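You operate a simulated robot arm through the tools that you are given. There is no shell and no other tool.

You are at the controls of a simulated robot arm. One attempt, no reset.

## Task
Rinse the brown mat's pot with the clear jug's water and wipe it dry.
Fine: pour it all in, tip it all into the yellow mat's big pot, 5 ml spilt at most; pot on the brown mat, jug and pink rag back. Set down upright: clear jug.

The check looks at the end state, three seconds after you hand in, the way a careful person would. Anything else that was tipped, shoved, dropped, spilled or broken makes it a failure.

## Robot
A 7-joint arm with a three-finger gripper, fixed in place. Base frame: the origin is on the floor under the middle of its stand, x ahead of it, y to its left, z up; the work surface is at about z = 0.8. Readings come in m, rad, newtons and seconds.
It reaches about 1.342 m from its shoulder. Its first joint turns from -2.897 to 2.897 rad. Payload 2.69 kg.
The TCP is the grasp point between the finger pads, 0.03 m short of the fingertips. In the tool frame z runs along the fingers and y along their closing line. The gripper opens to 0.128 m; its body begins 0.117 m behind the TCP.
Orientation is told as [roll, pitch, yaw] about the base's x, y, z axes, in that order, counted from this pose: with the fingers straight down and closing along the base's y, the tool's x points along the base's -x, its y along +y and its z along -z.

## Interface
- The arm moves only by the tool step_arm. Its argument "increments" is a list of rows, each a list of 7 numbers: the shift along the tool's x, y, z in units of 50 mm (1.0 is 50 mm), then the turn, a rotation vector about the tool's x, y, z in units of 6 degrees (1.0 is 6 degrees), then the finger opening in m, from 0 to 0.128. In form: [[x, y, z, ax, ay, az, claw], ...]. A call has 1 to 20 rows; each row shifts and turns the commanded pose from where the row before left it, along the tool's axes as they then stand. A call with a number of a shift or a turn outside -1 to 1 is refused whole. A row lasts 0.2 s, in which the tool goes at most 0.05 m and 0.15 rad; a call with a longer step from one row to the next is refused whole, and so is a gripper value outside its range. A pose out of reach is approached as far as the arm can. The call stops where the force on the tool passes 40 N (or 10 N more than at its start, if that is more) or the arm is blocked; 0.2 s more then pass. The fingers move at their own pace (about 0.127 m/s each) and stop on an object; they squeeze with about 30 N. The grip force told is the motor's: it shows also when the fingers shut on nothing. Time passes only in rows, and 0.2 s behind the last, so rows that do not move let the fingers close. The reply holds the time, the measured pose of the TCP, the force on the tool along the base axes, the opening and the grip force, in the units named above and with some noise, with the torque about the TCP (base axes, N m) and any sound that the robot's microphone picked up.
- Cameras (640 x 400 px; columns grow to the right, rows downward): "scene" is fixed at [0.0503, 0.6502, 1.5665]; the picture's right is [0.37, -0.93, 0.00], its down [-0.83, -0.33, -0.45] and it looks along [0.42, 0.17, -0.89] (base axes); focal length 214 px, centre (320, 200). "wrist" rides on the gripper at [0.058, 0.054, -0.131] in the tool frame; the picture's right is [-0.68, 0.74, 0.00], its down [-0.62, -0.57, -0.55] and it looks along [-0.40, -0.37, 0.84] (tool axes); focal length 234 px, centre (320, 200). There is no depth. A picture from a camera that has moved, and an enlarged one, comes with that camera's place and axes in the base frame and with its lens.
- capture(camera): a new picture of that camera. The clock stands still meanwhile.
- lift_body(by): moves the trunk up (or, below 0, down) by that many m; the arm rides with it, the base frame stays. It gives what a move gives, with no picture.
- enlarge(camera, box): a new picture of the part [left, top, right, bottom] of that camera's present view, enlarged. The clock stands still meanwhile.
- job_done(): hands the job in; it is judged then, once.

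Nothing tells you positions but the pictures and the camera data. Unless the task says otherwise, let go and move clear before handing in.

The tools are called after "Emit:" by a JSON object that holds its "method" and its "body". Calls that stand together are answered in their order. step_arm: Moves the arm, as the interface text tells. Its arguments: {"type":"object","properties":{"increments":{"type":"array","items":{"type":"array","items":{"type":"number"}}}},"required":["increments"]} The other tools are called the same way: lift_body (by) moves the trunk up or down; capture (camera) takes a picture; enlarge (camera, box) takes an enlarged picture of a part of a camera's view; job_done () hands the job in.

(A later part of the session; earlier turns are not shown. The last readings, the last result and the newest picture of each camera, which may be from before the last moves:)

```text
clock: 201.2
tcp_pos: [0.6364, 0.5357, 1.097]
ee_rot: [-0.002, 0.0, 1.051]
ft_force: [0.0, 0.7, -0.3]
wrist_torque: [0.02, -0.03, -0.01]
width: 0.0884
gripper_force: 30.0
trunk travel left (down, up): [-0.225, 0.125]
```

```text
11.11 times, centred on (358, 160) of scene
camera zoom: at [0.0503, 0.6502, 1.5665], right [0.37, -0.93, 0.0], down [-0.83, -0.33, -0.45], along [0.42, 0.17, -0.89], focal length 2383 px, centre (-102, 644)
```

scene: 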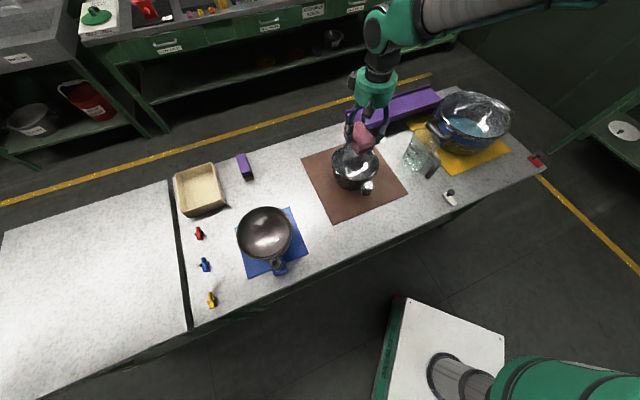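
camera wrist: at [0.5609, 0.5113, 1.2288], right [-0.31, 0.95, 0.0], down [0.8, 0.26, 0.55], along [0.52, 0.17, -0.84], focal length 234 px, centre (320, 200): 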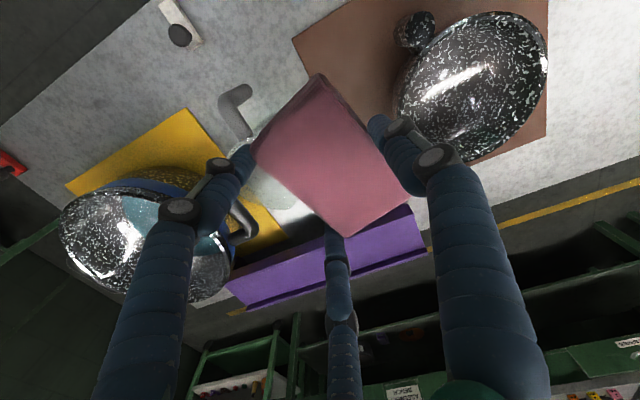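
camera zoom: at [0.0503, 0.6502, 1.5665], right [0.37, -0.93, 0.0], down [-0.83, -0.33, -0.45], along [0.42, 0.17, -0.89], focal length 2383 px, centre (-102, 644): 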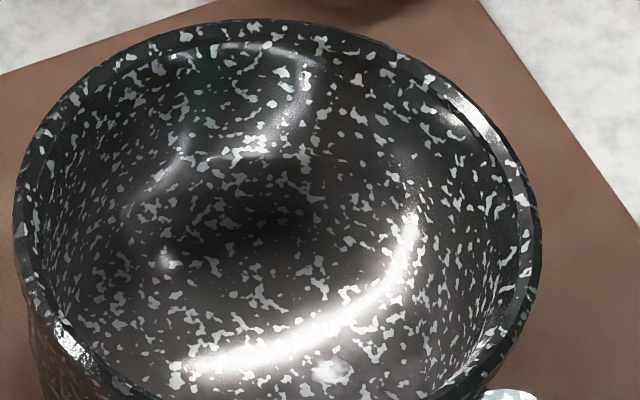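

No clear visual film (that patch looks like a reflection), so I'll wipe systematically: floor first, then the wall ring with the rag's free corners. I'll check the available wrist-yaw range in free air first.

Emit:
{"method": "step_arm", "body": {"increments": [[0, 0, 0, 0, 0, -1, 0], [0, 0, 0, 0, 0, -1, 0], [0, 0, 0, 0, 0, -1, 0], [0, 0, 0, 0, 0, -1, 0], [0, 0, 0, 0, 0, -1, 0], [0, 0, 0, 0, 0, -1, 0], [0, 0, 0, 0, 0, -1, 0], [0, 0, 0, 0, 0, -1, 0], [0, 0, 0, 0, 0, -1, 0], [0, 0, 0, 0, 0, -1, 0], [0, 0, 0, 0, 0, -1, 0], [0, 0, 0, 0, 0, -1, 0], [0, 0, 0, 0, 0, -1, 0], [0, 0, 0, 0, 0, -1, 0], [0, 0, 0, 0, 0, -1, 0], [0, 0, 0, 0, 0, -1, 0], [0, 0, 0, 0, 0, -1, 0]]}}

Emit:
{"method": "step_arm", "body": {"increments": [[0, 0, 0, 0, 0, 1, 0], [0, 0, 0, 0, 0, 1, 0], [0, 0, 0, 0, 0, 1, 0], [0, 0, 0, 0, 0, 1, 0], [0, 0, 0, 0, 0, 1, 0], [0, 0, 0, 0, 0, 1, 0], [0, 0, 0, 0, 0, 1, 0], [0, 0, 0, 0, 0, 1, 0], [0, 0, 0, 0, 0, 1, 0], [0, 0, 0, 0, 0, 1, 0], [0, 0, 0, 0, 0, 1, 0], [0, 0, 0, 0, 0, 1, 0], [0, 0, 0, 0, 0, 1, 0], [0, 0, 0, 0, 0, 1, 0], [0, 0, 0, 0, 0, 1, 0], [0, 0, 0, 0, 0, 1, 0], [0, 0, 0, 0, 0, 1, 0], [0, 0, 0, 0, 0, 1, 0], [0, 0, 0, 0, 0, 1, 0], [0, 0, 0, 0, 0, 1, 0]]}}

Emit:
{"method": "step_arm", "body": {"increments": [[0, 0, 0, 0, 0, 1, 0], [0, 0, 0, 0, 0, 1, 0], [0, 0, 0, 0, 0, 1, 0], [0, 0, 0, 0, 0, 1, 0], [0, 0, 0, 0, 0, 1, 0], [0, 0, 0, 0, 0, 1, 0], [0, 0, 0, 0, 0, 1, 0], [0, 0, 0, 0, 0, 1, 0], [0, 0, 0, 0, 0, 1, 0], [0, 0, 0, 0, 0, 1, 0], [0, 0, 0, 0, 0, 1, 0], [0, 0, 0, 0, 0, 1, 0], [0, 0, 0, 0, 0, 1, 0], [0, 0, 0, 0, 0, 1, 0], [0, 0, 0, 0, 0, 1, 0], [0, 0, 0, 0, 0, 1, 0], [0, 0, 0, 0, 0, 1, 0], [0, 0, 0, 0, 0, 1, 0], [0, 0, 0, 0, 0, 1, 0], [0, 0, 0, 0, 0, 1, 0]]}}

```text
clock: 204.8
tcp_pos: [0.6347, 0.5355, 1.0968]
ee_rot: [0.0, 0.002, 2.833]
ft_force: [0.8, -0.4, -1.2]
wrist_torque: [-0.02, -0.03, -0.02]
width: 0.0884
gripper_force: 30.1
trunk travel left (down, up): [-0.225, 0.125]
```

```text
clock: 209.0
tcp_pos: [0.6346, 0.5357, 1.0949]
ee_rot: [-0.001, 0.0, 0.741]
ft_force: [-0.3, 0.4, -0.7]
wrist_torque: [0.01, 0.02, -0.03]
width: 0.0884
gripper_force: 29.9
trunk travel left (down, up): [-0.225, 0.125]
```

```text
clock: 213.2
tcp_pos: [0.6348, 0.5349, 1.0955]
ee_rot: [0.0, -0.003, -1.358]
ft_force: [-0.5, -0.6, -1.3]
wrist_torque: [0.01, 0.0, -0.02]
width: 0.0886
gripper_force: 30.1
trunk travel left (down, up): [-0.225, 0.125]
```

Yaw covers at least −78° to +162° freely. Now back over the pot at yaw −78°, and down to the floor lightly.

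Emit:
{"method": "step_arm", "body": {"increments": [[0.77, -0.19, 0, 0, 0, 0, 0], [0.77, -0.19, 0, 0, 0, 0, 0], [0.77, -0.19, 0, 0, 0, 0, 0], [0.77, -0.19, 0, 0, 0, 0, 0], [0.77, -0.19, 0, 0, 0, 0, 0], [0, 0, 0.5, 0, 0, 0, 0], [0, 0, 0.6, 0, 0, 0, 0], [0, 0, 0.6, 0, 0, 0, 0], [0, 0, 0.6, 0, 0, 0, 0], [0, 0, 0.5, 0, 0, 0, 0], [0, 0, 0.4, 0, 0, 0, 0], [0, 0, 0, 0, 0, 0, 0]]}}

Emit:
{"method": "capture", "body": {"camera": "wrist"}}

Emit:
{"method": "enlarge", "body": {"camera": "scene", "box": [310, 110, 420, 210]}}

```text
clock: 215.8
tcp_pos: [0.5488, 0.713, 0.9358]
ee_rot: [0.002, -0.001, -1.357]
ft_force: [0.7, -0.3, -0.9]
wrist_torque: [-0.01, 0.01, 0.02]
width: 0.0888
gripper_force: 30.2
trunk travel left (down, up): [-0.225, 0.125]
```

```text
taken
camera wrist: at [0.5884, 0.7809, 1.0664], right [0.86, -0.5, 0.0], down [-0.42, -0.72, 0.55], along [-0.27, -0.47, -0.84], focal length 234 px, centre (320, 200)
```

wrist: 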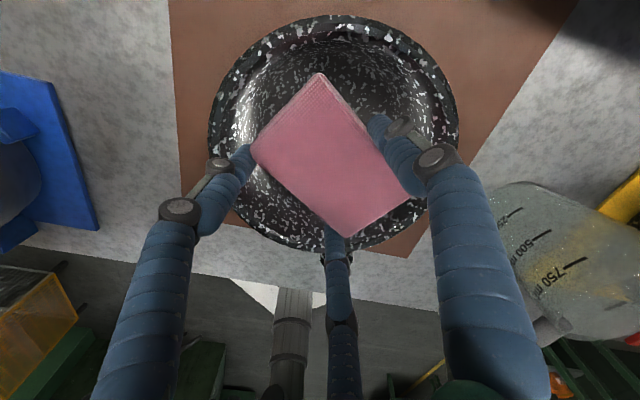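

```text
4.00 times, centred on (365, 160) of scene
camera zoom: at [0.0503, 0.6502, 1.5665], right [0.37, -0.93, 0.0], down [-0.83, -0.33, -0.45], along [0.42, 0.17, -0.89], focal length 858 px, centre (140, 360)
```

zoom: 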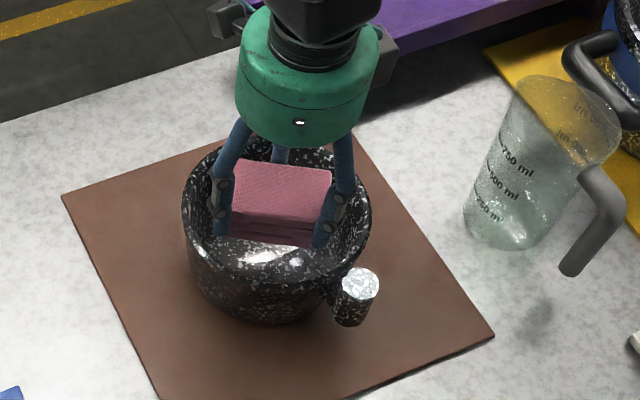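

Emit:
{"method": "step_arm", "body": {"increments": [[0, 0, 0.3, 0, 0, 0, 0], [0, 0, 0.3, 0, 0, 0, 0], [0, 0, 0.3, 0, 0, 0, 0], [0, 0, 0.2, 0, 0, 0, 0], [0, 0, 0.14, 0, 0, 0, 0], [0, 0, 0, 0, 0, 0, 0]]}}

Emit:
{"method": "step_arm", "body": {"increments": [[0, 0, 0.06, 0, 0, 0, 0], [0, 0, 0, 0, 0, 0, 0]]}}

```text
clock: 217.2
tcp_pos: [0.5493, 0.7117, 0.8748]
ee_rot: [0.002, 0.0, -1.356]
ft_force: [7.8, -7.6, 8.6]
wrist_torque: [0.11, 0.06, -0.03]
width: 0.0882
gripper_force: 29.7
trunk travel left (down, up): [-0.225, 0.125]
```

```text
clock: 217.8
tcp_pos: [0.5479, 0.7135, 0.8693]
ee_rot: [0.001, -0.001, -1.354]
ft_force: [1.2, -1.4, -0.4]
wrist_torque: [-0.01, 0.02, -0.02]
width: 0.0886
gripper_force: 30.2
trunk travel left (down, up): [-0.225, 0.125]
```

Emit:
{"method": "step_arm", "body": {"increments": [[0, 0, 0.03, 0, 0, 0, 0], [0, 0, 0, 0, 0, 0, 0]]}}

Emit:
{"method": "step_arm", "body": {"increments": [[0, 0, 0.02, 0, 0, 0, 0], [0, 0, 0, 0, 0, 0, 0]]}}

```text
clock: 218.4
tcp_pos: [0.5483, 0.714, 0.8698]
ee_rot: [0.001, -0.002, -1.357]
ft_force: [-0.6, 1.0, 0.3]
wrist_torque: [0.04, -0.01, 0.01]
width: 0.0882
gripper_force: 29.8
trunk travel left (down, up): [-0.225, 0.125]
```

```text
clock: 219.0
tcp_pos: [0.549, 0.7119, 0.8682]
ee_rot: [0.002, -0.001, -1.357]
ft_force: [0.1, -1.4, -0.5]
wrist_torque: [0.0, -0.01, -0.02]
width: 0.0886
gripper_force: 29.8
trunk travel left (down, up): [-0.225, 0.125]
```

Emit:
{"method": "step_arm", "body": {"increments": [[0, 0, 0.02, 0, 0, 0, 0], [0, 0, 0, 0, 0, 0, 0]]}}

Emit:
{"method": "step_arm", "body": {"increments": [[0, 0, 0.015, 0, 0, 0, 0], [0, 0, 0, 0, 0, 0, 0]]}}

```text
clock: 219.6
tcp_pos: [0.5482, 0.7122, 0.8681]
ee_rot: [0.0, -0.002, -1.358]
ft_force: [0.4, -0.4, 0.5]
wrist_torque: [-0.03, 0.02, -0.02]
width: 0.0881
gripper_force: 29.6
trunk travel left (down, up): [-0.225, 0.125]
```

```text
clock: 220.2
tcp_pos: [0.5467, 0.7134, 0.8676]
ee_rot: [0.003, 0.0, -1.356]
ft_force: [-0.3, 0.1, 0.0]
wrist_torque: [0.02, -0.01, -0.01]
width: 0.0889
gripper_force: 29.8
trunk travel left (down, up): [-0.225, 0.125]
```

Emit:
{"method": "step_arm", "body": {"increments": [[0, 0, 0.03, 0, 0, 0, 0], [0, 0, 0, 0, 0, 0, 0]]}}

Emit:
{"method": "step_arm", "body": {"increments": [[0, 0, 0.02, 0, 0, 0, 0], [0, 0, 0, 0, 0, 0, 0]]}}

```text
clock: 220.8
tcp_pos: [0.548, 0.7122, 0.8649]
ee_rot: [0.003, -0.001, -1.358]
ft_force: [-1.1, -2.0, 7.7]
wrist_torque: [0.14, -0.01, 0.01]
width: 0.0885
gripper_force: 29.6
trunk travel left (down, up): [-0.225, 0.125]
```

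```text
clock: 221.4
tcp_pos: [0.5476, 0.7128, 0.867]
ee_rot: [0.004, 0.0, -1.356]
ft_force: [-1.1, -3.1, 16.0]
wrist_torque: [-0.15, -0.09, -0.04]
width: 0.0884
gripper_force: 30.1
trunk travel left (down, up): [-0.225, 0.125]
```

Floor contact again. Easing to about 7 N and sweeping the rag round on the floor about its own centre.

Emit:
{"method": "step_arm", "body": {"increments": [[0, 0, -0.02, 0, 0, 0, 0], [-0.028, 0, 0, 0, 0, -1, 0], [-0.028, 0, 0, 0, 0, -1, 0], [-0.028, 0, 0, 0, 0, -1, 0], [-0.028, 0, 0, 0, 0, -1, 0], [-0.028, 0, 0, 0, 0, -1, 0], [-0.028, 0, 0, 0, 0, -1, 0], [-0.028, 0, 0, 0, 0, -1, 0], [-0.028, 0, 0, 0, 0, -1, 0], [-0.028, 0, 0, 0, 0, -1, 0], [-0.028, 0, 0, 0, 0, -1, 0]]}}

Emit:
{"method": "enlarge", "body": {"camera": "scene", "box": [310, 110, 420, 210]}}

```text
clock: 223.8
tcp_pos: [0.5567, 0.7034, 0.8665]
ee_rot: [0.0, -0.002, -0.307]
ft_force: [-7.8, -1.9, 16.0]
wrist_torque: [0.24, 0.13, -0.49]
width: 0.0886
gripper_force: 30.2
trunk travel left (down, up): [-0.225, 0.125]
```

```text
4.00 times, centred on (365, 160) of scene
camera zoom: at [0.0503, 0.6502, 1.5665], right [0.37, -0.93, 0.0], down [-0.83, -0.33, -0.45], along [0.42, 0.17, -0.89], focal length 858 px, centre (140, 360)
```

zoom: 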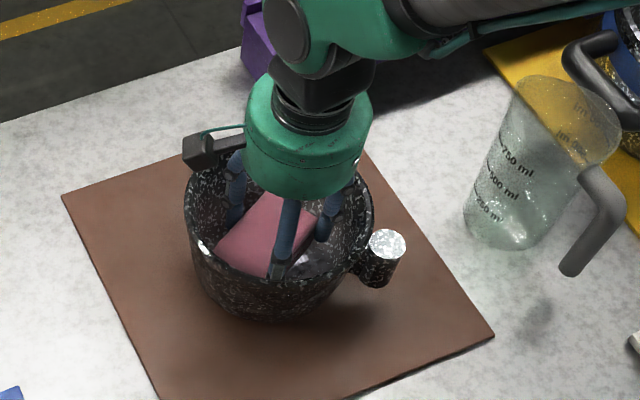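

Emit:
{"method": "step_arm", "body": {"increments": [[0, 0, -0.022, 0, 0, 0, 0], [0, 0, 0, 0, 0, 0, 0]]}}

Emit:
{"method": "step_arm", "body": {"increments": [[-0.028, 0, 0, 0, 0, -1, 0], [-0.028, 0, 0, 0, 0, -1, 0], [-0.028, 0, 0, 0, 0, -1, 0], [-0.028, 0, 0, 0, 0, -1, 0], [-0.028, 0, 0, 0, 0, -1, 0], [-0.028, 0, 0, 0, 0, -1, 0], [-0.028, 0, 0, 0, 0, -1, 0], [-0.028, 0, 0, 0, 0, -1, 0], [-0.028, 0, 0, 0, 0, -1, 0], [-0.028, 0, 0, 0, 0, -1, 0]]}}

Emit:
{"method": "enlarge", "body": {"camera": "scene", "box": [310, 110, 420, 210]}}

```text
clock: 224.4
tcp_pos: [0.5565, 0.7032, 0.8656]
ee_rot: [-0.003, -0.002, -0.308]
ft_force: [-5.1, 1.0, 4.2]
wrist_torque: [0.2, 0.15, 0.1]
width: 0.0884
gripper_force: 30.2
trunk travel left (down, up): [-0.225, 0.125]
```

```text
clock: 226.6
tcp_pos: [0.5702, 0.705, 0.866]
ee_rot: [-0.001, -0.001, 0.74]
ft_force: [1.4, -5.5, 3.0]
wrist_torque: [-0.06, -0.17, -0.24]
width: 0.0887
gripper_force: 30.0
trunk travel left (down, up): [-0.225, 0.125]
```

```text
4.00 times, centred on (365, 160) of scene
camera zoom: at [0.0503, 0.6502, 1.5665], right [0.37, -0.93, 0.0], down [-0.83, -0.33, -0.45], along [0.42, 0.17, -0.89], focal length 858 px, centre (140, 360)
```

zoom: 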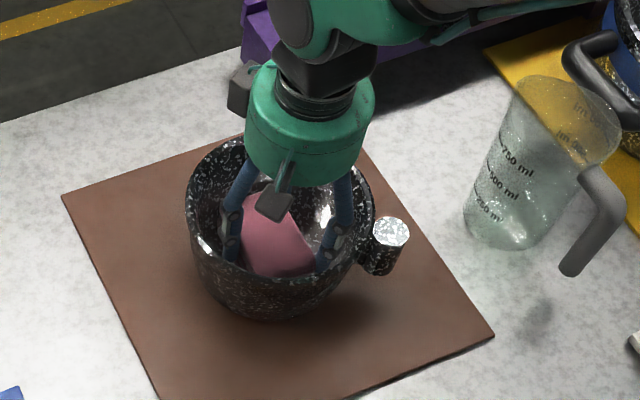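

Light pressure keeps the pot nearly still. Continuing the floor sweep.

Emit:
{"method": "step_arm", "body": {"increments": [[-0.028, 0, 0.003, 0, 0, -1, 0], [-0.028, 0, 0, 0, 0, -1, 0], [-0.028, 0, 0, 0, 0, -1, 0], [-0.028, 0, 0, 0, 0, -1, 0], [-0.028, 0, 0, 0, 0, -1, 0], [-0.028, 0, 0, 0, 0, -1, 0], [-0.028, 0, 0, 0, 0, -1, 0], [-0.028, 0, 0, 0, 0, -1, 0], [-0.028, 0, 0, 0, 0, -1, 0], [-0.028, 0, 0, 0, 0, -1, 0], [-0.028, 0, 0, 0, 0, -1, 0], [-0.028, 0, 0, 0, 0, -1, 0], [-0.028, 0, 0, 0, 0, -1, 0], [-0.028, 0, 0, 0, 0, -1, 0], [-0.028, 0, 0, 0, 0, -1, 0], [-0.028, 0, 0, 0, 0, -1, 0], [-0.028, 0, 0, 0, 0, -1, 0], [-0.028, 0, 0, 0, 0, -1, 0]]}}

Emit:
{"method": "enlarge", "body": {"camera": "scene", "box": [310, 110, 420, 210]}}

```text
clock: 230.4
tcp_pos: [0.569, 0.7267, 0.8673]
ee_rot: [-0.001, 0.003, 2.626]
ft_force: [5.0, 0.1, 0.7]
wrist_torque: [0.1, -0.04, -0.15]
width: 0.088
gripper_force: 30.4
trunk travel left (down, up): [-0.225, 0.125]
```

```text
4.00 times, centred on (365, 160) of scene
camera zoom: at [0.0503, 0.6502, 1.5665], right [0.37, -0.93, 0.0], down [-0.83, -0.33, -0.45], along [0.42, 0.17, -0.89], focal length 858 px, centre (140, 360)
```

zoom: 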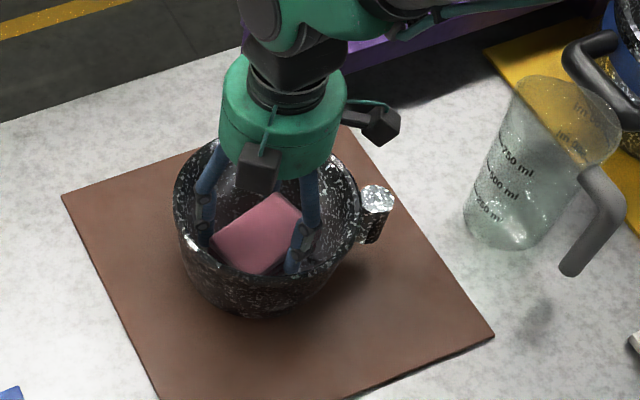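

The floor has had a full sweep. The pot has crept round a little, so I'll sweep back the other way with slightly more pressure, which wipes again and brings it back.

Emit:
{"method": "step_arm", "body": {"increments": [[0, 0, 0.02, 0, 0, 0, 0], [0.028, 0, 0, 0, 0, 1, 0], [0.028, 0, 0, 0, 0, 1, 0], [0.028, 0, 0, 0, 0, 1, 0], [0.028, 0, 0, 0, 0, 1, 0], [0.028, 0, 0, 0, 0, 1, 0], [0.028, 0, 0, 0, 0, 1, 0], [0.028, 0, 0, 0, 0, 1, 0], [0.028, 0, 0, 0, 0, 1, 0], [0.028, 0, 0, 0, 0, 1, 0], [0.028, 0, 0, 0, 0, 1, 0], [0.028, 0, 0, 0, 0, 1, 0], [0.028, 0, 0, 0, 0, 1, 0], [0.028, 0, 0, 0, 0, 1, 0], [0.028, 0, 0, 0, 0, 1, 0], [0.028, 0, 0, 0, 0, 1, 0], [0.028, 0, 0, 0, 0, 1, 0], [0.028, 0, 0, 0, 0, 1, 0], [0.028, 0, 0, 0, 0, 1, 0]]}}

Emit:
{"method": "enlarge", "body": {"camera": "scene", "box": [310, 110, 420, 210]}}

```text
clock: 234.4
tcp_pos: [0.5708, 0.7048, 0.8664]
ee_rot: [-0.001, -0.001, 0.734]
ft_force: [6.2, -1.9, 7.2]
wrist_torque: [-0.29, 0.22, 0.4]
width: 0.0883
gripper_force: 30.4
trunk travel left (down, up): [-0.225, 0.125]
```

```text
4.00 times, centred on (365, 160) of scene
camera zoom: at [0.0503, 0.6502, 1.5665], right [0.37, -0.93, 0.0], down [-0.83, -0.33, -0.45], along [0.42, 0.17, -0.89], focal length 858 px, centre (140, 360)
```

zoom: 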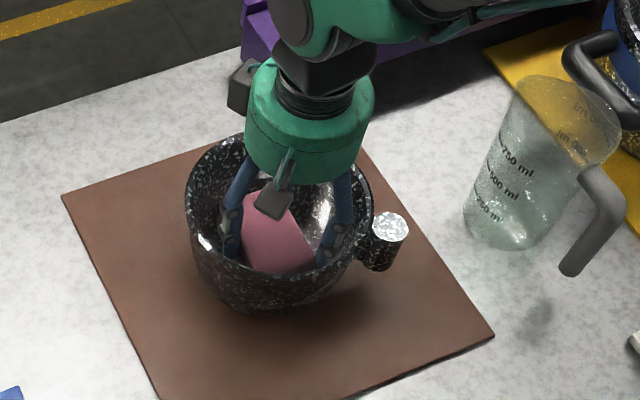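

Emit:
{"method": "step_arm", "body": {"increments": [[0.028, 0, 0.008, 0, 0, 1, 0], [0.028, 0, 0, 0, 0, 1, 0], [0.028, 0, 0, 0, 0, 1, 0], [0.028, 0, 0, 0, 0, 1, 0], [0.028, 0, 0, 0, 0, 1, 0], [0.028, 0, 0, 0, 0, 1, 0], [0.028, 0, 0, 0, 0, 1, 0], [0.028, 0, 0, 0, 0, 1, 0], [0.028, 0, 0, 0, 0, 1, 0], [0.028, 0, 0, 0, 0, 1, 0], [0.028, 0, 0, 0, 0, 1, 0], [0.028, 0, 0, 0, 0, 1, 0], [0.028, 0, 0, 0, 0, 1, 0], [0.028, 0, 0, 0, 0, 1, 0], [0.028, 0, 0, 0, 0, 1, 0], [0.028, 0, 0, 0, 0, 1, 0], [0.028, 0, 0, 0, 0, 1, 0], [0.028, 0, 0, 0, 0, 1, 0], [0.028, 0, 0, 0, 0, 1, 0], [0, 0, 0, 0, 0, 0, 0]]}}

Emit:
{"method": "enlarge", "body": {"camera": "scene", "box": [310, 110, 420, 210]}}

```text
clock: 238.6
tcp_pos: [0.5509, 0.7076, 0.8656]
ee_rot: [0.002, -0.002, -1.253]
ft_force: [6.9, -7.7, 13.0]
wrist_torque: [-0.22, -0.07, -0.1]
width: 0.0885
gripper_force: 30.0
trunk travel left (down, up): [-0.225, 0.125]
```

```text
4.00 times, centred on (365, 160) of scene
camera zoom: at [0.0503, 0.6502, 1.5665], right [0.37, -0.93, 0.0], down [-0.83, -0.33, -0.45], along [0.42, 0.17, -0.89], focal length 858 px, centre (140, 360)
```

zoom: 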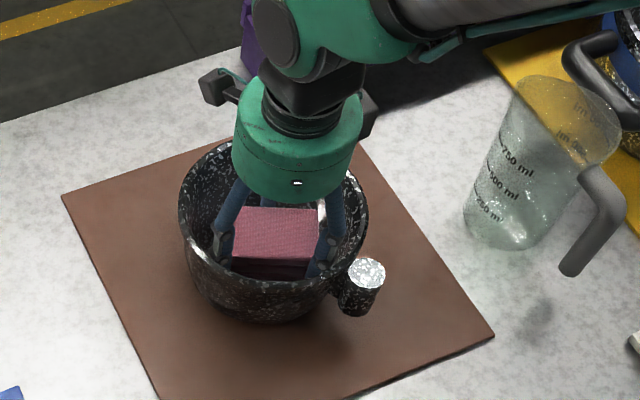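

The floor is wiped both ways and the pot is nearly back in position. Now the lower wall: I'll centre the TCP on the pot so the rag's free corners lead, lift a couple of millimetres and rotate.

Emit:
{"method": "step_arm", "body": {"increments": [[0, 0, -0.08, 0, 0, 0, 0], [0.054, 0.135, 0, 0, 0, 0, 0], [0.054, 0.135, 0, 0, 0, 0, 0], [0, 0, 0, 0, 0, 0, 0]]}}

Emit:
{"method": "step_arm", "body": {"increments": [[0, 0, 0.04, 0, 0, -1, 0], [0, 0, 0, 0, 0, -1, 0], [0, 0, 0, 0, 0, -1, 0], [0, 0, 0, 0, 0, -1, 0], [0, 0, 0, 0, 0, -1, 0], [0, 0, 0, 0, 0, -1, 0], [0, 0, 0, 0, 0, -1, 0], [0, 0, 0, 0, 0, -1, 0], [0, 0, 0, 0, 0, -1, 0], [0, 0, 0, 0, 0, -1, 0]]}}

Emit:
{"method": "enlarge", "body": {"camera": "scene", "box": [310, 110, 420, 210]}}

```text
clock: 239.6
tcp_pos: [0.5609, 0.7184, 0.868]
ee_rot: [0.003, -0.001, -1.252]
ft_force: [-3.1, -3.2, -1.3]
wrist_torque: [-0.17, 0.15, 0.01]
width: 0.0884
gripper_force: 30.6
trunk travel left (down, up): [-0.225, 0.125]
```

```text
clock: 241.8
tcp_pos: [0.5625, 0.7195, 0.8686]
ee_rot: [0.0, -0.001, -0.203]
ft_force: [5.3, 0.1, 0.6]
wrist_torque: [0.02, -0.2, -0.22]
width: 0.0888
gripper_force: 30.1
trunk travel left (down, up): [-0.225, 0.125]
```

```text
4.00 times, centred on (365, 160) of scene
camera zoom: at [0.0503, 0.6502, 1.5665], right [0.37, -0.93, 0.0], down [-0.83, -0.33, -0.45], along [0.42, 0.17, -0.89], focal length 858 px, centre (140, 360)
```

zoom: 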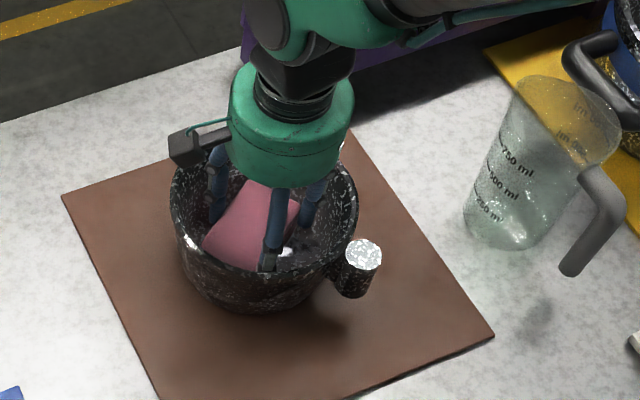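

The wall near the floor is tighter than I assumed (radius about 59 mm), so the pot got nudged. I'll raise about 11 mm where it is wider, re-centre on the pot's original position, and rotate there. That wipes the next band and nudges the pot back.

Emit:
{"method": "step_arm", "body": {"increments": [[0, 0, -0.22, 0, 0, 0, 0], [-0.032, -0.106, 0, 0, 0, 0, 0], [0, 0, 0, 0, 0, -1, 0], [0, 0, 0, 0, 0, -1, 0], [0, 0, 0, 0, 0, -1, 0], [0, 0, 0, 0, 0, -1, 0], [0, 0, 0, 0, 0, -1, 0], [0, 0, 0, 0, 0, -1, 0], [0, 0, 0, 0, 0, -1, 0], [0, 0, 0, 0, 0, -1, 0], [0, 0, 0, 0, 0, -1, 0], [0, 0, 0, 0, 0, -1, 0], [0, 0, 0, 0, 0, -1, 0], [0, 0, 0, 0, 0, -1, 0], [0, 0, 0, 0, 0, -1, 0], [0, 0, 0, 0, 0, -1, 0], [0, 0, 0, 0, 0, -1, 0]]}}

Emit:
{"method": "enlarge", "body": {"camera": "scene", "box": [310, 110, 420, 210]}}

```text
clock: 245.4
tcp_pos: [0.5607, 0.715, 0.8788]
ee_rot: [0.0, 0.0, 1.366]
ft_force: [0.3, 4.0, 0.7]
wrist_torque: [0.13, 0.01, -0.19]
width: 0.0886
gripper_force: 29.7
trunk travel left (down, up): [-0.225, 0.125]
```

```text
4.00 times, centred on (365, 160) of scene
camera zoom: at [0.0503, 0.6502, 1.5665], right [0.37, -0.93, 0.0], down [-0.83, -0.33, -0.45], along [0.42, 0.17, -0.89], focal length 858 px, centre (140, 360)
```

zoom: 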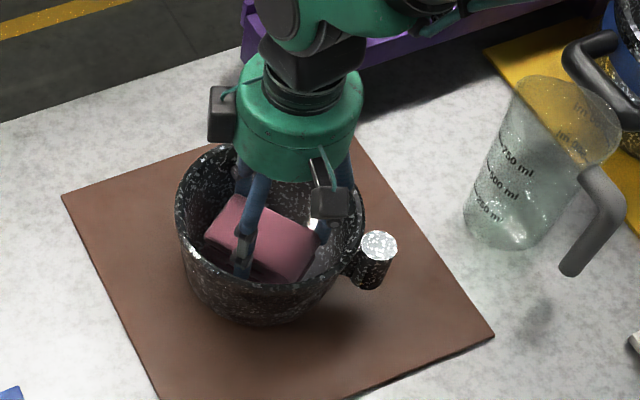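

Emit:
{"method": "step_arm", "body": {"increments": [[0, 0, 0, 0, 0, -1, 0], [0, 0, 0, 0, 0, -1, 0], [0, 0, 0, 0, 0, -1, 0], [0, 0, 0, 0, 0, -1, 0], [0, 0, 0, 0, 0, -1, 0], [0, 0, 0, 0, 0, -1, 0], [0, 0, 0, 0, 0, -1, 0], [0, 0, 0, 0, 0, -1, 0], [0, 0, 0, 0, 0, -1, 0], [0, 0, 0, 0, 0, -1, 0], [0, 0, 0, 0, 0, -1, 0], [0, 0, 0, 0, 0, -1, 0], [0, 0, 0, 0, 0, -1, 0]]}}

Emit:
{"method": "enlarge", "body": {"camera": "scene", "box": [310, 110, 420, 210]}}

Emit:
{"method": "capture", "body": {"camera": "wrist"}}

```text
clock: 248.2
tcp_pos: [0.5606, 0.7127, 0.8781]
ee_rot: [-0.002, 0.003, 2.73]
ft_force: [-4.2, 1.4, -0.8]
wrist_torque: [-0.03, 0.16, -0.22]
width: 0.0887
gripper_force: 30.1
trunk travel left (down, up): [-0.225, 0.125]
```

```text
4.00 times, centred on (365, 160) of scene
camera zoom: at [0.0503, 0.6502, 1.5665], right [0.37, -0.93, 0.0], down [-0.83, -0.33, -0.45], along [0.42, 0.17, -0.89], focal length 858 px, centre (140, 360)
```

zoom: 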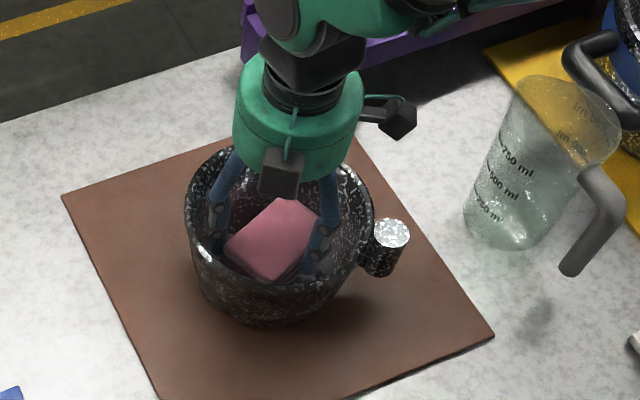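

```text
taken
camera wrist: at [0.5936, 0.6406, 1.0094], right [-0.91, -0.4, 0.0], down [-0.34, 0.77, 0.55], along [-0.22, 0.5, -0.84], focal length 234 px, centre (320, 200)
```

wrist: 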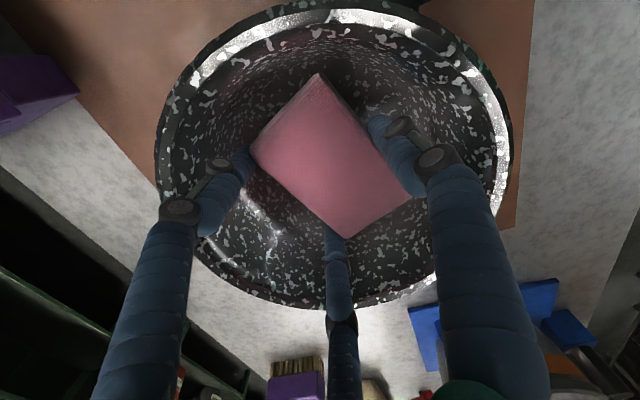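

Good, steady contact of about 4 N. Next band up: raise 12 mm, push out a bit further, and sweep back the other way.

Emit:
{"method": "step_arm", "body": {"increments": [[0, 0, -0.24, 0, 0, 0, 0], [0.034, 0.098, 0, 0, 0, 0, 0], [-0.015, 0, 0, 0, 0, 1, 0], [-0.015, 0, 0, 0, 0, 1, 0], [-0.015, 0, 0, 0, 0, 1, 0], [-0.015, 0, 0, 0, 0, 1, 0], [-0.015, 0, 0, 0, 0, 1, 0], [-0.015, 0, 0, 0, 0, 1, 0], [-0.015, 0, 0, 0, 0, 1, 0], [-0.015, 0, 0, 0, 0, 1, 0], [-0.015, 0, 0, 0, 0, 1, 0], [-0.015, 0, 0, 0, 0, 1, 0], [-0.015, 0, 0, 0, 0, 1, 0], [-0.015, 0, 0, 0, 0, 1, 0], [-0.015, 0, 0, 0, 0, 1, 0], [-0.015, 0, 0, 0, 0, 1, 0], [-0.015, 0, 0, 0, 0, 1, 0], [-0.015, 0, 0, 0, 0, 1, 0], [-0.015, 0, 0, 0, 0, 1, 0], [-0.015, 0, 0, 0, 0, 1, 0]]}}

Emit:
{"method": "enlarge", "body": {"camera": "scene", "box": [310, 110, 420, 210]}}

```text
clock: 252.4
tcp_pos: [0.5581, 0.7207, 0.8901]
ee_rot: [-0.002, 0.0, 0.841]
ft_force: [-1.3, -3.9, -0.6]
wrist_torque: [-0.17, 0.09, 0.17]
width: 0.0884
gripper_force: 30.3
trunk travel left (down, up): [-0.225, 0.125]
```

```text
4.00 times, centred on (365, 160) of scene
camera zoom: at [0.0503, 0.6502, 1.5665], right [0.37, -0.93, 0.0], down [-0.83, -0.33, -0.45], along [0.42, 0.17, -0.89], focal length 858 px, centre (140, 360)
```

zoom: 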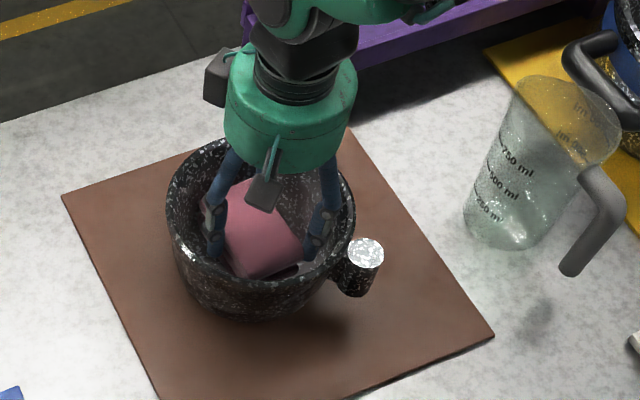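

Emit:
{"method": "step_arm", "body": {"increments": [[0, -0.08, 0, 0, 0, 0, 0], [-0.006, 0, 0, 0, 0, 1, 0], [-0.006, 0, 0, 0, 0, 1, 0], [-0.006, 0, 0, 0, 0, 1, 0], [-0.006, 0, 0, 0, 0, 1, 0], [-0.006, 0, 0, 0, 0, 1, 0], [-0.006, 0, 0, 0, 0, 1, 0], [-0.006, 0, 0, 0, 0, 1, 0], [-0.006, 0, 0, 0, 0, 1, 0], [-0.006, 0, 0, 0, 0, 1, 0], [-0.006, 0, 0, 0, 0, 1, 0], [-0.006, 0, 0, 0, 0, 1, 0], [-0.006, 0, 0, 0, 0, 1, 0], [-0.006, 0, 0, 0, 0, 1, 0], [-0.006, 0, 0, 0, 0, 1, 0], [-0.006, 0, 0, 0, 0, 1, 0], [-0.006, 0, 0, 0, 0, 1, 0], [-0.006, 0, 0, 0, 0, 1, 0], [-0.006, 0, 0, 0, 0, 1, 0], [-0.006, 0, 0, 0, 0, 1, 0]]}}

Emit:
{"method": "step_arm", "body": {"increments": [[-0.006, 0, 0, 0, 0, 1, 0], [-0.006, 0, 0, 0, 0, 1, 0], [-0.006, 0, 0, 0, 0, 1, 0], [-0.006, 0, 0, 0, 0, 1, 0], [-0.006, 0, 0, 0, 0, 1, 0]]}}

Emit:
{"method": "enlarge", "body": {"camera": "scene", "box": [310, 110, 420, 210]}}

```text
clock: 256.6
tcp_pos: [0.5666, 0.7166, 0.8897]
ee_rot: [0.001, -0.001, -1.148]
ft_force: [-0.4, -0.3, 0.0]
wrist_torque: [0.0, 0.0, 0.01]
width: 0.0886
gripper_force: 29.9
trunk travel left (down, up): [-0.225, 0.125]
```

```text
clock: 257.8
tcp_pos: [0.5675, 0.7159, 0.8894]
ee_rot: [0.003, 0.001, -1.672]
ft_force: [0.1, 3.7, 0.7]
wrist_torque: [0.17, -0.05, 0.22]
width: 0.0886
gripper_force: 29.9
trunk travel left (down, up): [-0.225, 0.125]
```

```text
4.00 times, centred on (365, 160) of scene
camera zoom: at [0.0503, 0.6502, 1.5665], right [0.37, -0.93, 0.0], down [-0.83, -0.33, -0.45], along [0.42, 0.17, -0.89], focal length 858 px, centre (140, 360)
```

zoom: 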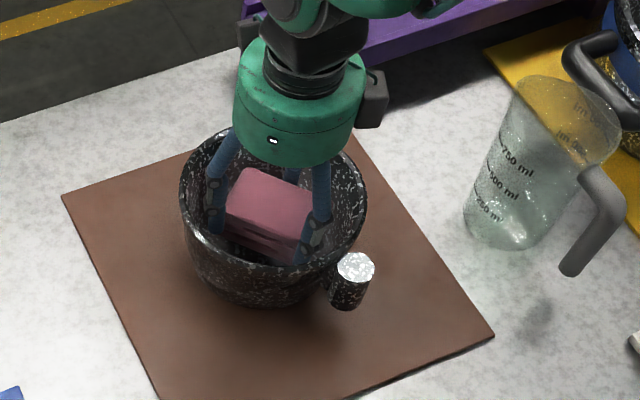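

Emit:
{"method": "step_arm", "body": {"increments": [[0, 0, -0.28, 0, 0, 0, 0], [-0.066, 0.108, 0, 0, 0, 0, 0], [0.0178, 0, 0, 0, 0, -1, 0], [0.0178, 0, 0, 0, 0, -1, 0], [0.0178, 0, 0, 0, 0, -1, 0], [0.0178, 0, 0, 0, 0, -1, 0], [0.0178, 0, 0, 0, 0, -1, 0], [0.0178, 0, 0, 0, 0, -1, 0], [0.0178, 0, 0, 0, 0, -1, 0], [0.0178, 0, 0, 0, 0, -1, 0], [0.0178, 0, 0, 0, 0, -1, 0], [0.0178, 0, 0, 0, 0, -1, 0], [0.0178, 0, 0, 0, 0, -1, 0], [0.0178, 0, 0, 0, 0, -1, 0], [0.0178, 0, 0, 0, 0, -1, 0], [0.0178, 0, 0, 0, 0, -1, 0], [0.0178, 0, 0, 0, 0, -1, 0], [0.0178, 0, 0, 0, 0, -1, 0], [0.0178, 0, 0, 0, 0, -1, 0], [0.0178, 0, 0, 0, 0, -1, 0]]}}

Emit:
{"method": "enlarge", "body": {"camera": "scene", "box": [310, 110, 420, 210]}}

Emit:
{"method": "step_arm", "body": {"increments": [[0.0178, 0, 0, 0, 0, -1, 0], [0.0178, 0, 0, 0, 0, -1, 0], [0.0178, 0, 0, 0, 0, -1, 0], [0.0178, 0, 0, 0, 0, -1, 0], [0.0178, 0, 0, 0, 0, -1, 0], [0.0178, 0, 0, 0, 0, -1, 0], [0.0178, 0, 0, 0, 0, -1, 0], [0.0178, 0, 0, 0, 0, -1, 0], [0.0178, 0, 0, 0, 0, -1, 0], [0.0178, 0, 0, 0, 0, -1, 0], [0.0178, 0, 0, 0, 0, -1, 0], [0.0178, 0, 0, 0, 0, -1, 0], [0.0178, 0, 0, 0, 0, -1, 0], [0.0178, 0, 0, 0, 0, -1, 0], [0.0178, 0, 0, 0, 0, -1, 0], [0.0178, 0, 0, 0, 0, -1, 0], [0.0178, 0, 0, 0, 0, -1, 0], [0.0178, 0, 0, 0, 0, -1, 0], [0.0178, 0, 0, 0, 0, -1, 0], [0.0178, 0, 0, 0, 0, -1, 0]]}}

Emit:
{"method": "enlarge", "body": {"camera": "scene", "box": [310, 110, 420, 210]}}

```text
clock: 262.0
tcp_pos: [0.5603, 0.7226, 0.903]
ee_rot: [-0.001, -0.004, 0.217]
ft_force: [3.0, 2.5, 0.3]
wrist_torque: [0.04, -0.05, -0.1]
width: 0.0883
gripper_force: 30.5
trunk travel left (down, up): [-0.225, 0.125]
```

```text
4.00 times, centred on (365, 160) of scene
camera zoom: at [0.0503, 0.6502, 1.5665], right [0.37, -0.93, 0.0], down [-0.83, -0.33, -0.45], along [0.42, 0.17, -0.89], focal length 858 px, centre (140, 360)
```

zoom: 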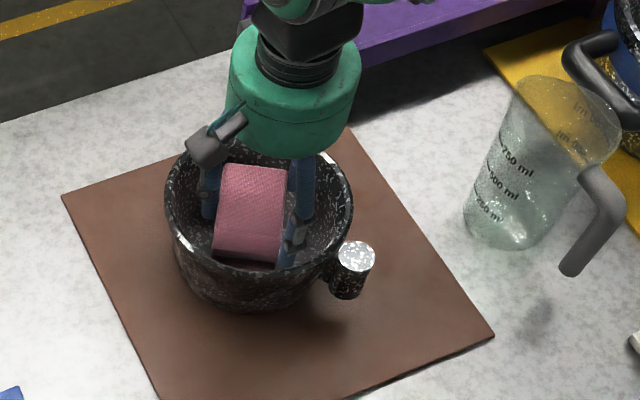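

```text
clock: 266.2
tcp_pos: [0.5568, 0.7082, 0.903]
ee_rot: [-0.003, 0.003, 2.311]
ft_force: [0.8, 0.3, -0.6]
wrist_torque: [0.03, 0.02, -0.02]
width: 0.0887
gripper_force: 29.8
trunk travel left (down, up): [-0.225, 0.125]
```

```text
4.00 times, centred on (365, 160) of scene
camera zoom: at [0.0503, 0.6502, 1.5665], right [0.37, -0.93, 0.0], down [-0.83, -0.33, -0.45], along [0.42, 0.17, -0.89], focal length 858 px, centre (140, 360)
```

zoom: 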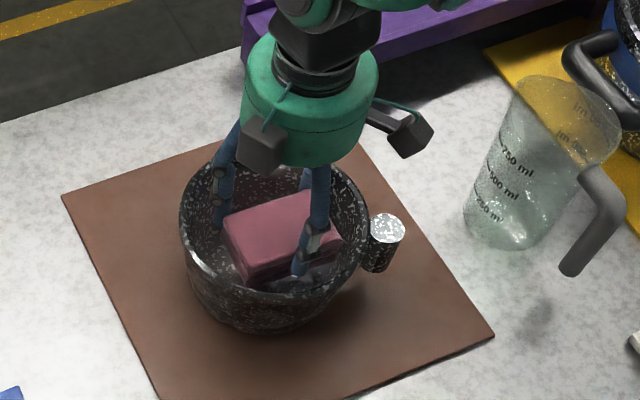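

Next band up, sweeping back.

Emit:
{"method": "step_arm", "body": {"increments": [[0, 0, -0.28, 0, 0, 0, 0], [0, 0.135, 0, 0, 0, 0, 0], [-0.0304, 0, 0, 0, 0, 1, 0], [-0.0304, 0, 0, 0, 0, 1, 0], [-0.0304, 0, 0, 0, 0, 1, 0], [-0.0304, 0, 0, 0, 0, 1, 0], [-0.0304, 0, 0, 0, 0, 1, 0], [-0.0304, 0, 0, 0, 0, 1, 0], [-0.0304, 0, 0, 0, 0, 1, 0], [-0.0304, 0, 0, 0, 0, 1, 0], [-0.0304, 0, 0, 0, 0, 1, 0], [-0.0304, 0, 0, 0, 0, 1, 0], [-0.0304, 0, 0, 0, 0, 1, 0], [-0.0304, 0, 0, 0, 0, 1, 0], [-0.0304, 0, 0, 0, 0, 1, 0], [-0.0304, 0, 0, 0, 0, 1, 0], [-0.0304, 0, 0, 0, 0, 1, 0], [-0.0304, 0, 0, 0, 0, 1, 0], [-0.0304, 0, 0, 0, 0, 1, 0], [-0.0304, 0, 0, 0, 0, 1, 0]]}}

Emit:
{"method": "enlarge", "body": {"camera": "scene", "box": [310, 110, 420, 210]}}

Emit:
{"method": "step_arm", "body": {"increments": [[-0.0304, 0, 0, 0, 0, 1, 0], [-0.0304, 0, 0, 0, 0, 1, 0], [-0.0304, 0, 0, 0, 0, 1, 0], [-0.0304, 0, 0, 0, 0, 1, 0], [-0.0304, 0, 0, 0, 0, 1, 0], [-0.0304, 0, 0, 0, 0, 1, 0], [-0.0304, 0, 0, 0, 0, 1, 0], [-0.0304, 0, 0, 0, 0, 1, 0], [-0.0304, 0, 0, 0, 0, 1, 0], [-0.0304, 0, 0, 0, 0, 1, 0], [-0.0304, 0, 0, 0, 0, 1, 0], [-0.0304, 0, 0, 0, 0, 1, 0], [-0.0304, 0, 0, 0, 0, 1, 0], [-0.0304, 0, 0, 0, 0, 1, 0], [-0.0304, 0, 0, 0, 0, 1, 0], [-0.0304, 0, 0, 0, 0, 1, 0], [-0.0304, 0, 0, 0, 0, 1, 0], [-0.0304, 0, 0, 0, 0, 1, 0], [-0.0304, 0, 0, 0, 0, 1, 0], [-0.0304, 0, 0, 0, 0, 1, 0]]}}

Emit:
{"method": "enlarge", "body": {"camera": "scene", "box": [310, 110, 420, 210]}}

```text
clock: 270.4
tcp_pos: [0.5556, 0.7261, 0.9176]
ee_rot: [-0.001, -0.003, 0.422]
ft_force: [-0.3, 0.3, -0.1]
wrist_torque: [-0.01, -0.01, 0.02]
width: 0.0887
gripper_force: 29.9
trunk travel left (down, up): [-0.225, 0.125]
```

```text
4.00 times, centred on (365, 160) of scene
camera zoom: at [0.0503, 0.6502, 1.5665], right [0.37, -0.93, 0.0], down [-0.83, -0.33, -0.45], along [0.42, 0.17, -0.89], focal length 858 px, centre (140, 360)
```

zoom: 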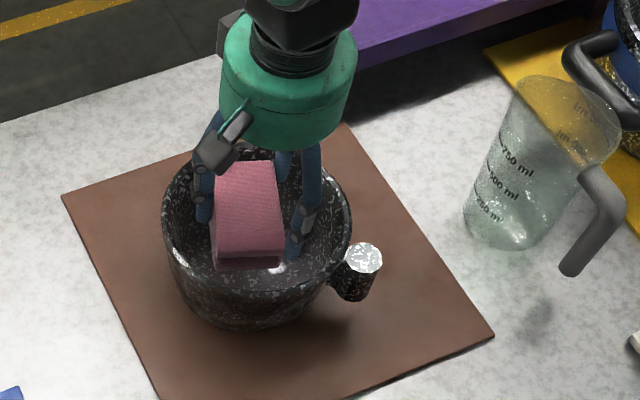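

```text
clock: 274.6
tcp_pos: [0.5765, 0.7138, 0.9175]
ee_rot: [0.002, -0.002, -1.673]
ft_force: [1.2, 1.0, -0.1]
wrist_torque: [0.04, -0.03, 0.07]
width: 0.0887
gripper_force: 29.9
trunk travel left (down, up): [-0.225, 0.125]
```

```text
4.00 times, centred on (365, 160) of scene
camera zoom: at [0.0503, 0.6502, 1.5665], right [0.37, -0.93, 0.0], down [-0.83, -0.33, -0.45], along [0.42, 0.17, -0.89], focal length 858 px, centre (140, 360)
```

zoom: 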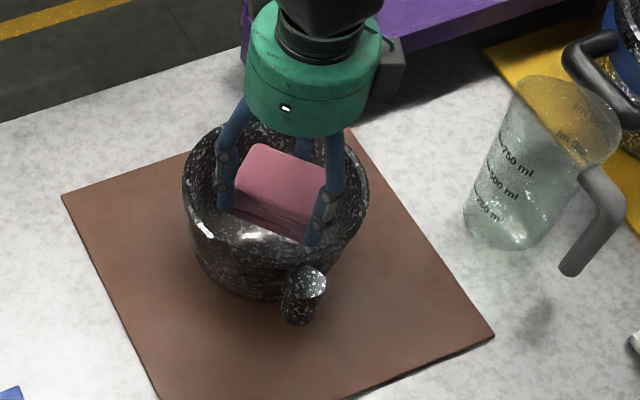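

One more band near the rim, sweeping the other way. This also turns the pot back.

Emit:
{"method": "step_arm", "body": {"increments": [[0, 0, -0.26, 0, 0, 0, 0], [-0.042, 0.122, 0, 0, 0, 0, 0], [0.0398, 0, 0, 0, 0, -1, 0], [0.0398, 0, 0, 0, 0, -1, 0], [0.0398, 0, 0, 0, 0, -1, 0], [0.0398, 0, 0, 0, 0, -1, 0], [0.0398, 0, 0, 0, 0, -1, 0], [0.0398, 0, 0, 0, 0, -1, 0], [0.0398, 0, 0, 0, 0, -1, 0], [0.0398, 0, 0, 0, 0, -1, 0], [0.0398, 0, 0, 0, 0, -1, 0], [0.0398, 0, 0, 0, 0, -1, 0], [0.0398, 0, 0, 0, 0, -1, 0], [0.0398, 0, 0, 0, 0, -1, 0], [0.0398, 0, 0, 0, 0, -1, 0], [0.0398, 0, 0, 0, 0, -1, 0], [0.0398, 0, 0, 0, 0, -1, 0], [0.0398, 0, 0, 0, 0, -1, 0], [0.0398, 0, 0, 0, 0, -1, 0], [0.0398, 0, 0, 0, 0, -1, 0]]}}

Emit:
{"method": "enlarge", "body": {"camera": "scene", "box": [310, 110, 420, 210]}}

Emit:
{"method": "step_arm", "body": {"increments": [[0.0398, 0, 0, 0, 0, -1, 0], [0.0398, 0, 0, 0, 0, -1, 0], [0.0398, 0, 0, 0, 0, -1, 0], [0.0398, 0, 0, 0, 0, -1, 0], [0.0398, 0, 0, 0, 0, -1, 0], [0.0398, 0, 0, 0, 0, -1, 0], [0.0398, 0, 0, 0, 0, -1, 0], [0.0398, 0, 0, 0, 0, -1, 0], [0.0398, 0, 0, 0, 0, -1, 0], [0.0398, 0, 0, 0, 0, -1, 0], [0.0398, 0, 0, 0, 0, -1, 0], [0.0398, 0, 0, 0, 0, -1, 0], [0.0398, 0, 0, 0, 0, -1, 0], [0.0398, 0, 0, 0, 0, -1, 0], [0.0398, 0, 0, 0, 0, -1, 0], [0.0398, 0, 0, 0, 0, -1, 0], [0.0398, 0, 0, 0, 0, -1, 0], [0.0398, 0, 0, 0, 0, -1, 0], [0.0398, 0, 0, 0, 0, -1, 0], [0.0398, 0, 0, 0, 0, -1, 0]]}}

Emit:
{"method": "enlarge", "body": {"camera": "scene", "box": [310, 110, 420, 210]}}

```text
clock: 278.8
tcp_pos: [0.5596, 0.7328, 0.9298]
ee_rot: [-0.003, -0.001, 0.216]
ft_force: [1.3, 2.5, 0.1]
wrist_torque: [0.02, -0.02, -0.05]
width: 0.0885
gripper_force: 30.3
trunk travel left (down, up): [-0.225, 0.125]
```

```text
4.00 times, centred on (365, 160) of scene
camera zoom: at [0.0503, 0.6502, 1.5665], right [0.37, -0.93, 0.0], down [-0.83, -0.33, -0.45], along [0.42, 0.17, -0.89], focal length 858 px, centre (140, 360)
```

zoom: 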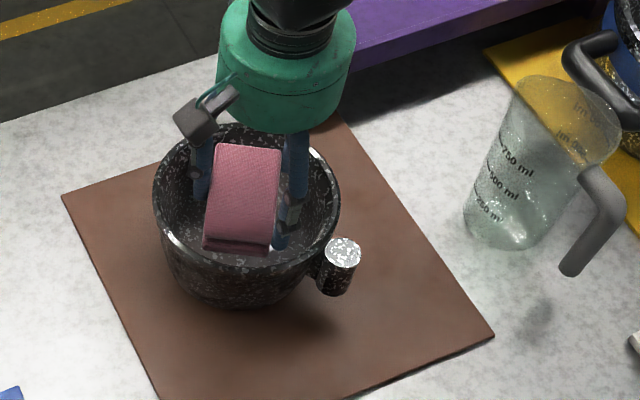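

```text
clock: 283.0
tcp_pos: [0.5474, 0.7005, 0.932]
ee_rot: [-0.001, 0.003, 2.312]
ft_force: [-1.4, -1.8, -0.1]
wrist_torque: [-0.09, -0.03, -0.1]
width: 0.0886
gripper_force: 29.9
trunk travel left (down, up): [-0.225, 0.125]
```

```text
4.00 times, centred on (365, 160) of scene
camera zoom: at [0.0503, 0.6502, 1.5665], right [0.37, -0.93, 0.0], down [-0.83, -0.33, -0.45], along [0.42, 0.17, -0.89], focal length 858 px, centre (140, 360)
```

zoom: 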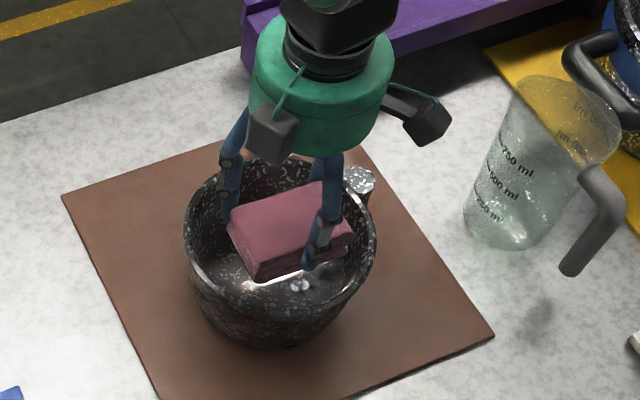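

Something bright sits inside the pot near the front wall. Let me take a closer look before going on.

Emit:
{"method": "enlarge", "body": {"camera": "scene", "box": [350, 155, 406, 195]}}

Emit:
{"method": "capture", "body": {"camera": "wrist"}}

```text
10.00 times, centred on (378, 175) of scene
camera zoom: at [0.0503, 0.6502, 1.5665], right [0.37, -0.93, 0.0], down [-0.83, -0.33, -0.45], along [0.42, 0.17, -0.89], focal length 2145 px, centre (-260, 450)
```

zoom: 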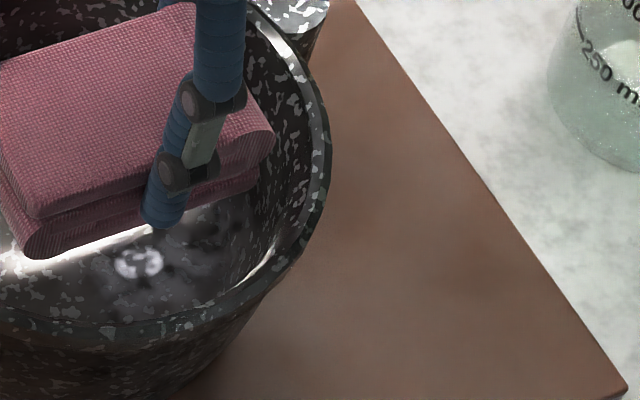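

```text
taken
camera wrist: at [0.5473, 0.6207, 1.0625], right [-1.0, 0.0, 0.0], down [0.0, 0.84, 0.55], along [0.0, 0.55, -0.84], focal length 234 px, centre (320, 200)
```

wrist: 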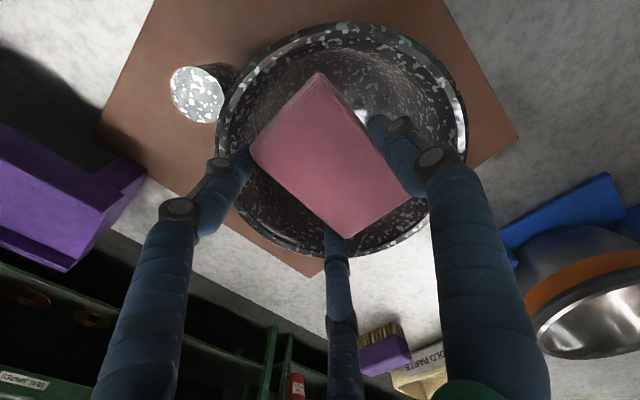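

It's only a lamp reflection in the glossy enamel. The walls are wiped, but the pot has crept about 3 cm and turned. I'll go back down to the floor around its present centre and make a last firm sweep clockwise, which wipes the floor again and turns the pot back.

Emit:
{"method": "step_arm", "body": {"increments": [[-0.116, -0.06, 0, 0, 0, 0, 0], [-0.116, -0.06, 0, 0, 0, 0, 0], [0, 0, 0.3, 0, 0, 0, 0], [0, 0, 0.3, 0, 0, 0, 0], [0, 0, 0.3, 0, 0, 0, 0], [0, 0, 0.2, 0, 0, 0, 0], [0, 0, 0.1, 0, 0, 0, 0], [0, 0, 0, 0, 0, 0, 0]]}}

Emit:
{"method": "enlarge", "body": {"camera": "scene", "box": [310, 110, 420, 210]}}

Emit:
{"method": "capture", "body": {"camera": "wrist"}}

```text
clock: 284.6
tcp_pos: [0.5443, 0.714, 0.8766]
ee_rot: [-0.001, 0.002, 2.311]
ft_force: [-15.2, -2.4, 18.1]
wrist_torque: [-0.07, 0.07, -0.12]
width: 0.0883
gripper_force: 30.5
trunk travel left (down, up): [-0.225, 0.125]
stopped in row 7: the force on the tool passed its limit at 46 N (the readings are from after the stop); the commanded pose is now the measured one
```

```text
4.00 times, centred on (365, 160) of scene
camera zoom: at [0.0503, 0.6502, 1.5665], right [0.37, -0.93, 0.0], down [-0.83, -0.33, -0.45], along [0.42, 0.17, -0.89], focal length 858 px, centre (140, 360)
```

zoom: 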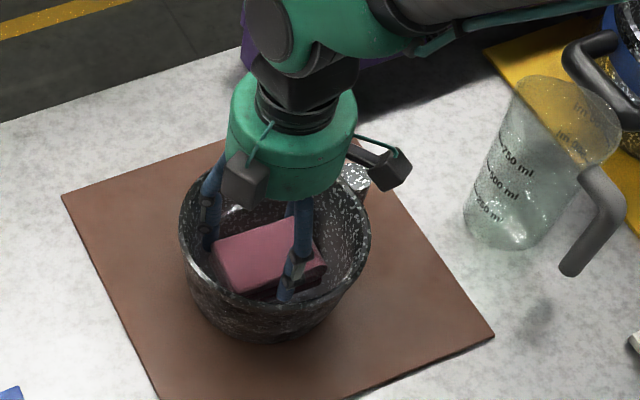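

```text
taken
camera wrist: at [0.5438, 0.6337, 1.0062], right [-1.0, 0.0, 0.0], down [0.0, 0.84, 0.55], along [0.0, 0.55, -0.84], focal length 234 px, centre (320, 200)
```

wrist: 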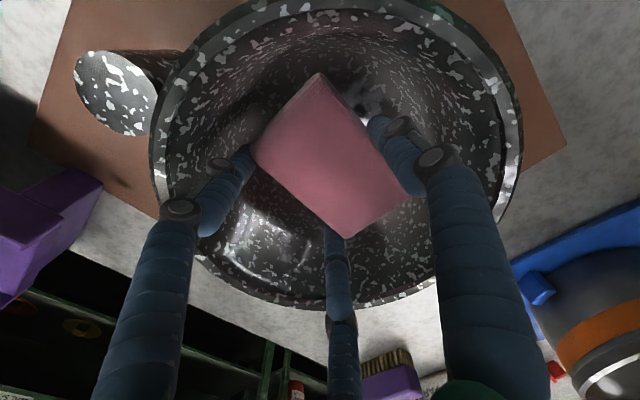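

The rag's corner met the curved edge because it was slightly off-centre. I'll lift a little, shift, and set down again.

Emit:
{"method": "step_arm", "body": {"increments": [[0, 0, -0.1, 0, 0, 0, 0], [-0.098, 0.018, 0, 0, 0, 0, 0], [0, 0, 0, 0, 0, 0, 0]]}}

Emit:
{"method": "step_arm", "body": {"increments": [[0, 0, 0.1, 0, 0, 0, 0], [0, 0, 0.08, 0, 0, 0, 0], [0, 0, 0, 0, 0, 0, 0]]}}

```text
clock: 285.4
tcp_pos: [0.5403, 0.7161, 0.8808]
ee_rot: [-0.001, 0.003, 2.309]
ft_force: [3.9, -3.9, 1.5]
wrist_torque: [-0.13, -0.1, 0.11]
width: 0.0885
gripper_force: 30.2
trunk travel left (down, up): [-0.225, 0.125]
```

```text
clock: 286.2
tcp_pos: [0.5412, 0.7157, 0.8718]
ee_rot: [-0.003, 0.001, 2.309]
ft_force: [1.5, -3.7, 2.5]
wrist_torque: [-0.04, -0.01, 0.14]
width: 0.0887
gripper_force: 30.5
trunk travel left (down, up): [-0.225, 0.125]
```

Emit:
{"method": "step_arm", "body": {"increments": [[0, 0, 0.07, 0, 0, 0, 0], [0, 0, 0, 0, 0, 0, 0]]}}

Emit:
{"method": "step_arm", "body": {"increments": [[0, 0, 0.04, 0, 0, 0, 0], [0, 0, 0, 0, 0, 0, 0]]}}

```text
clock: 286.8
tcp_pos: [0.5409, 0.7158, 0.8682]
ee_rot: [-0.002, 0.001, 2.31]
ft_force: [3.2, -4.4, 2.4]
wrist_torque: [-0.04, -0.12, 0.17]
width: 0.0883
gripper_force: 29.8
trunk travel left (down, up): [-0.225, 0.125]
```

```text
clock: 287.4
tcp_pos: [0.5397, 0.715, 0.8656]
ee_rot: [0.0, 0.0, 2.31]
ft_force: [2.9, -6.4, 4.3]
wrist_torque: [-0.08, 0.01, 0.23]
width: 0.0882
gripper_force: 29.9
trunk travel left (down, up): [-0.225, 0.125]
```

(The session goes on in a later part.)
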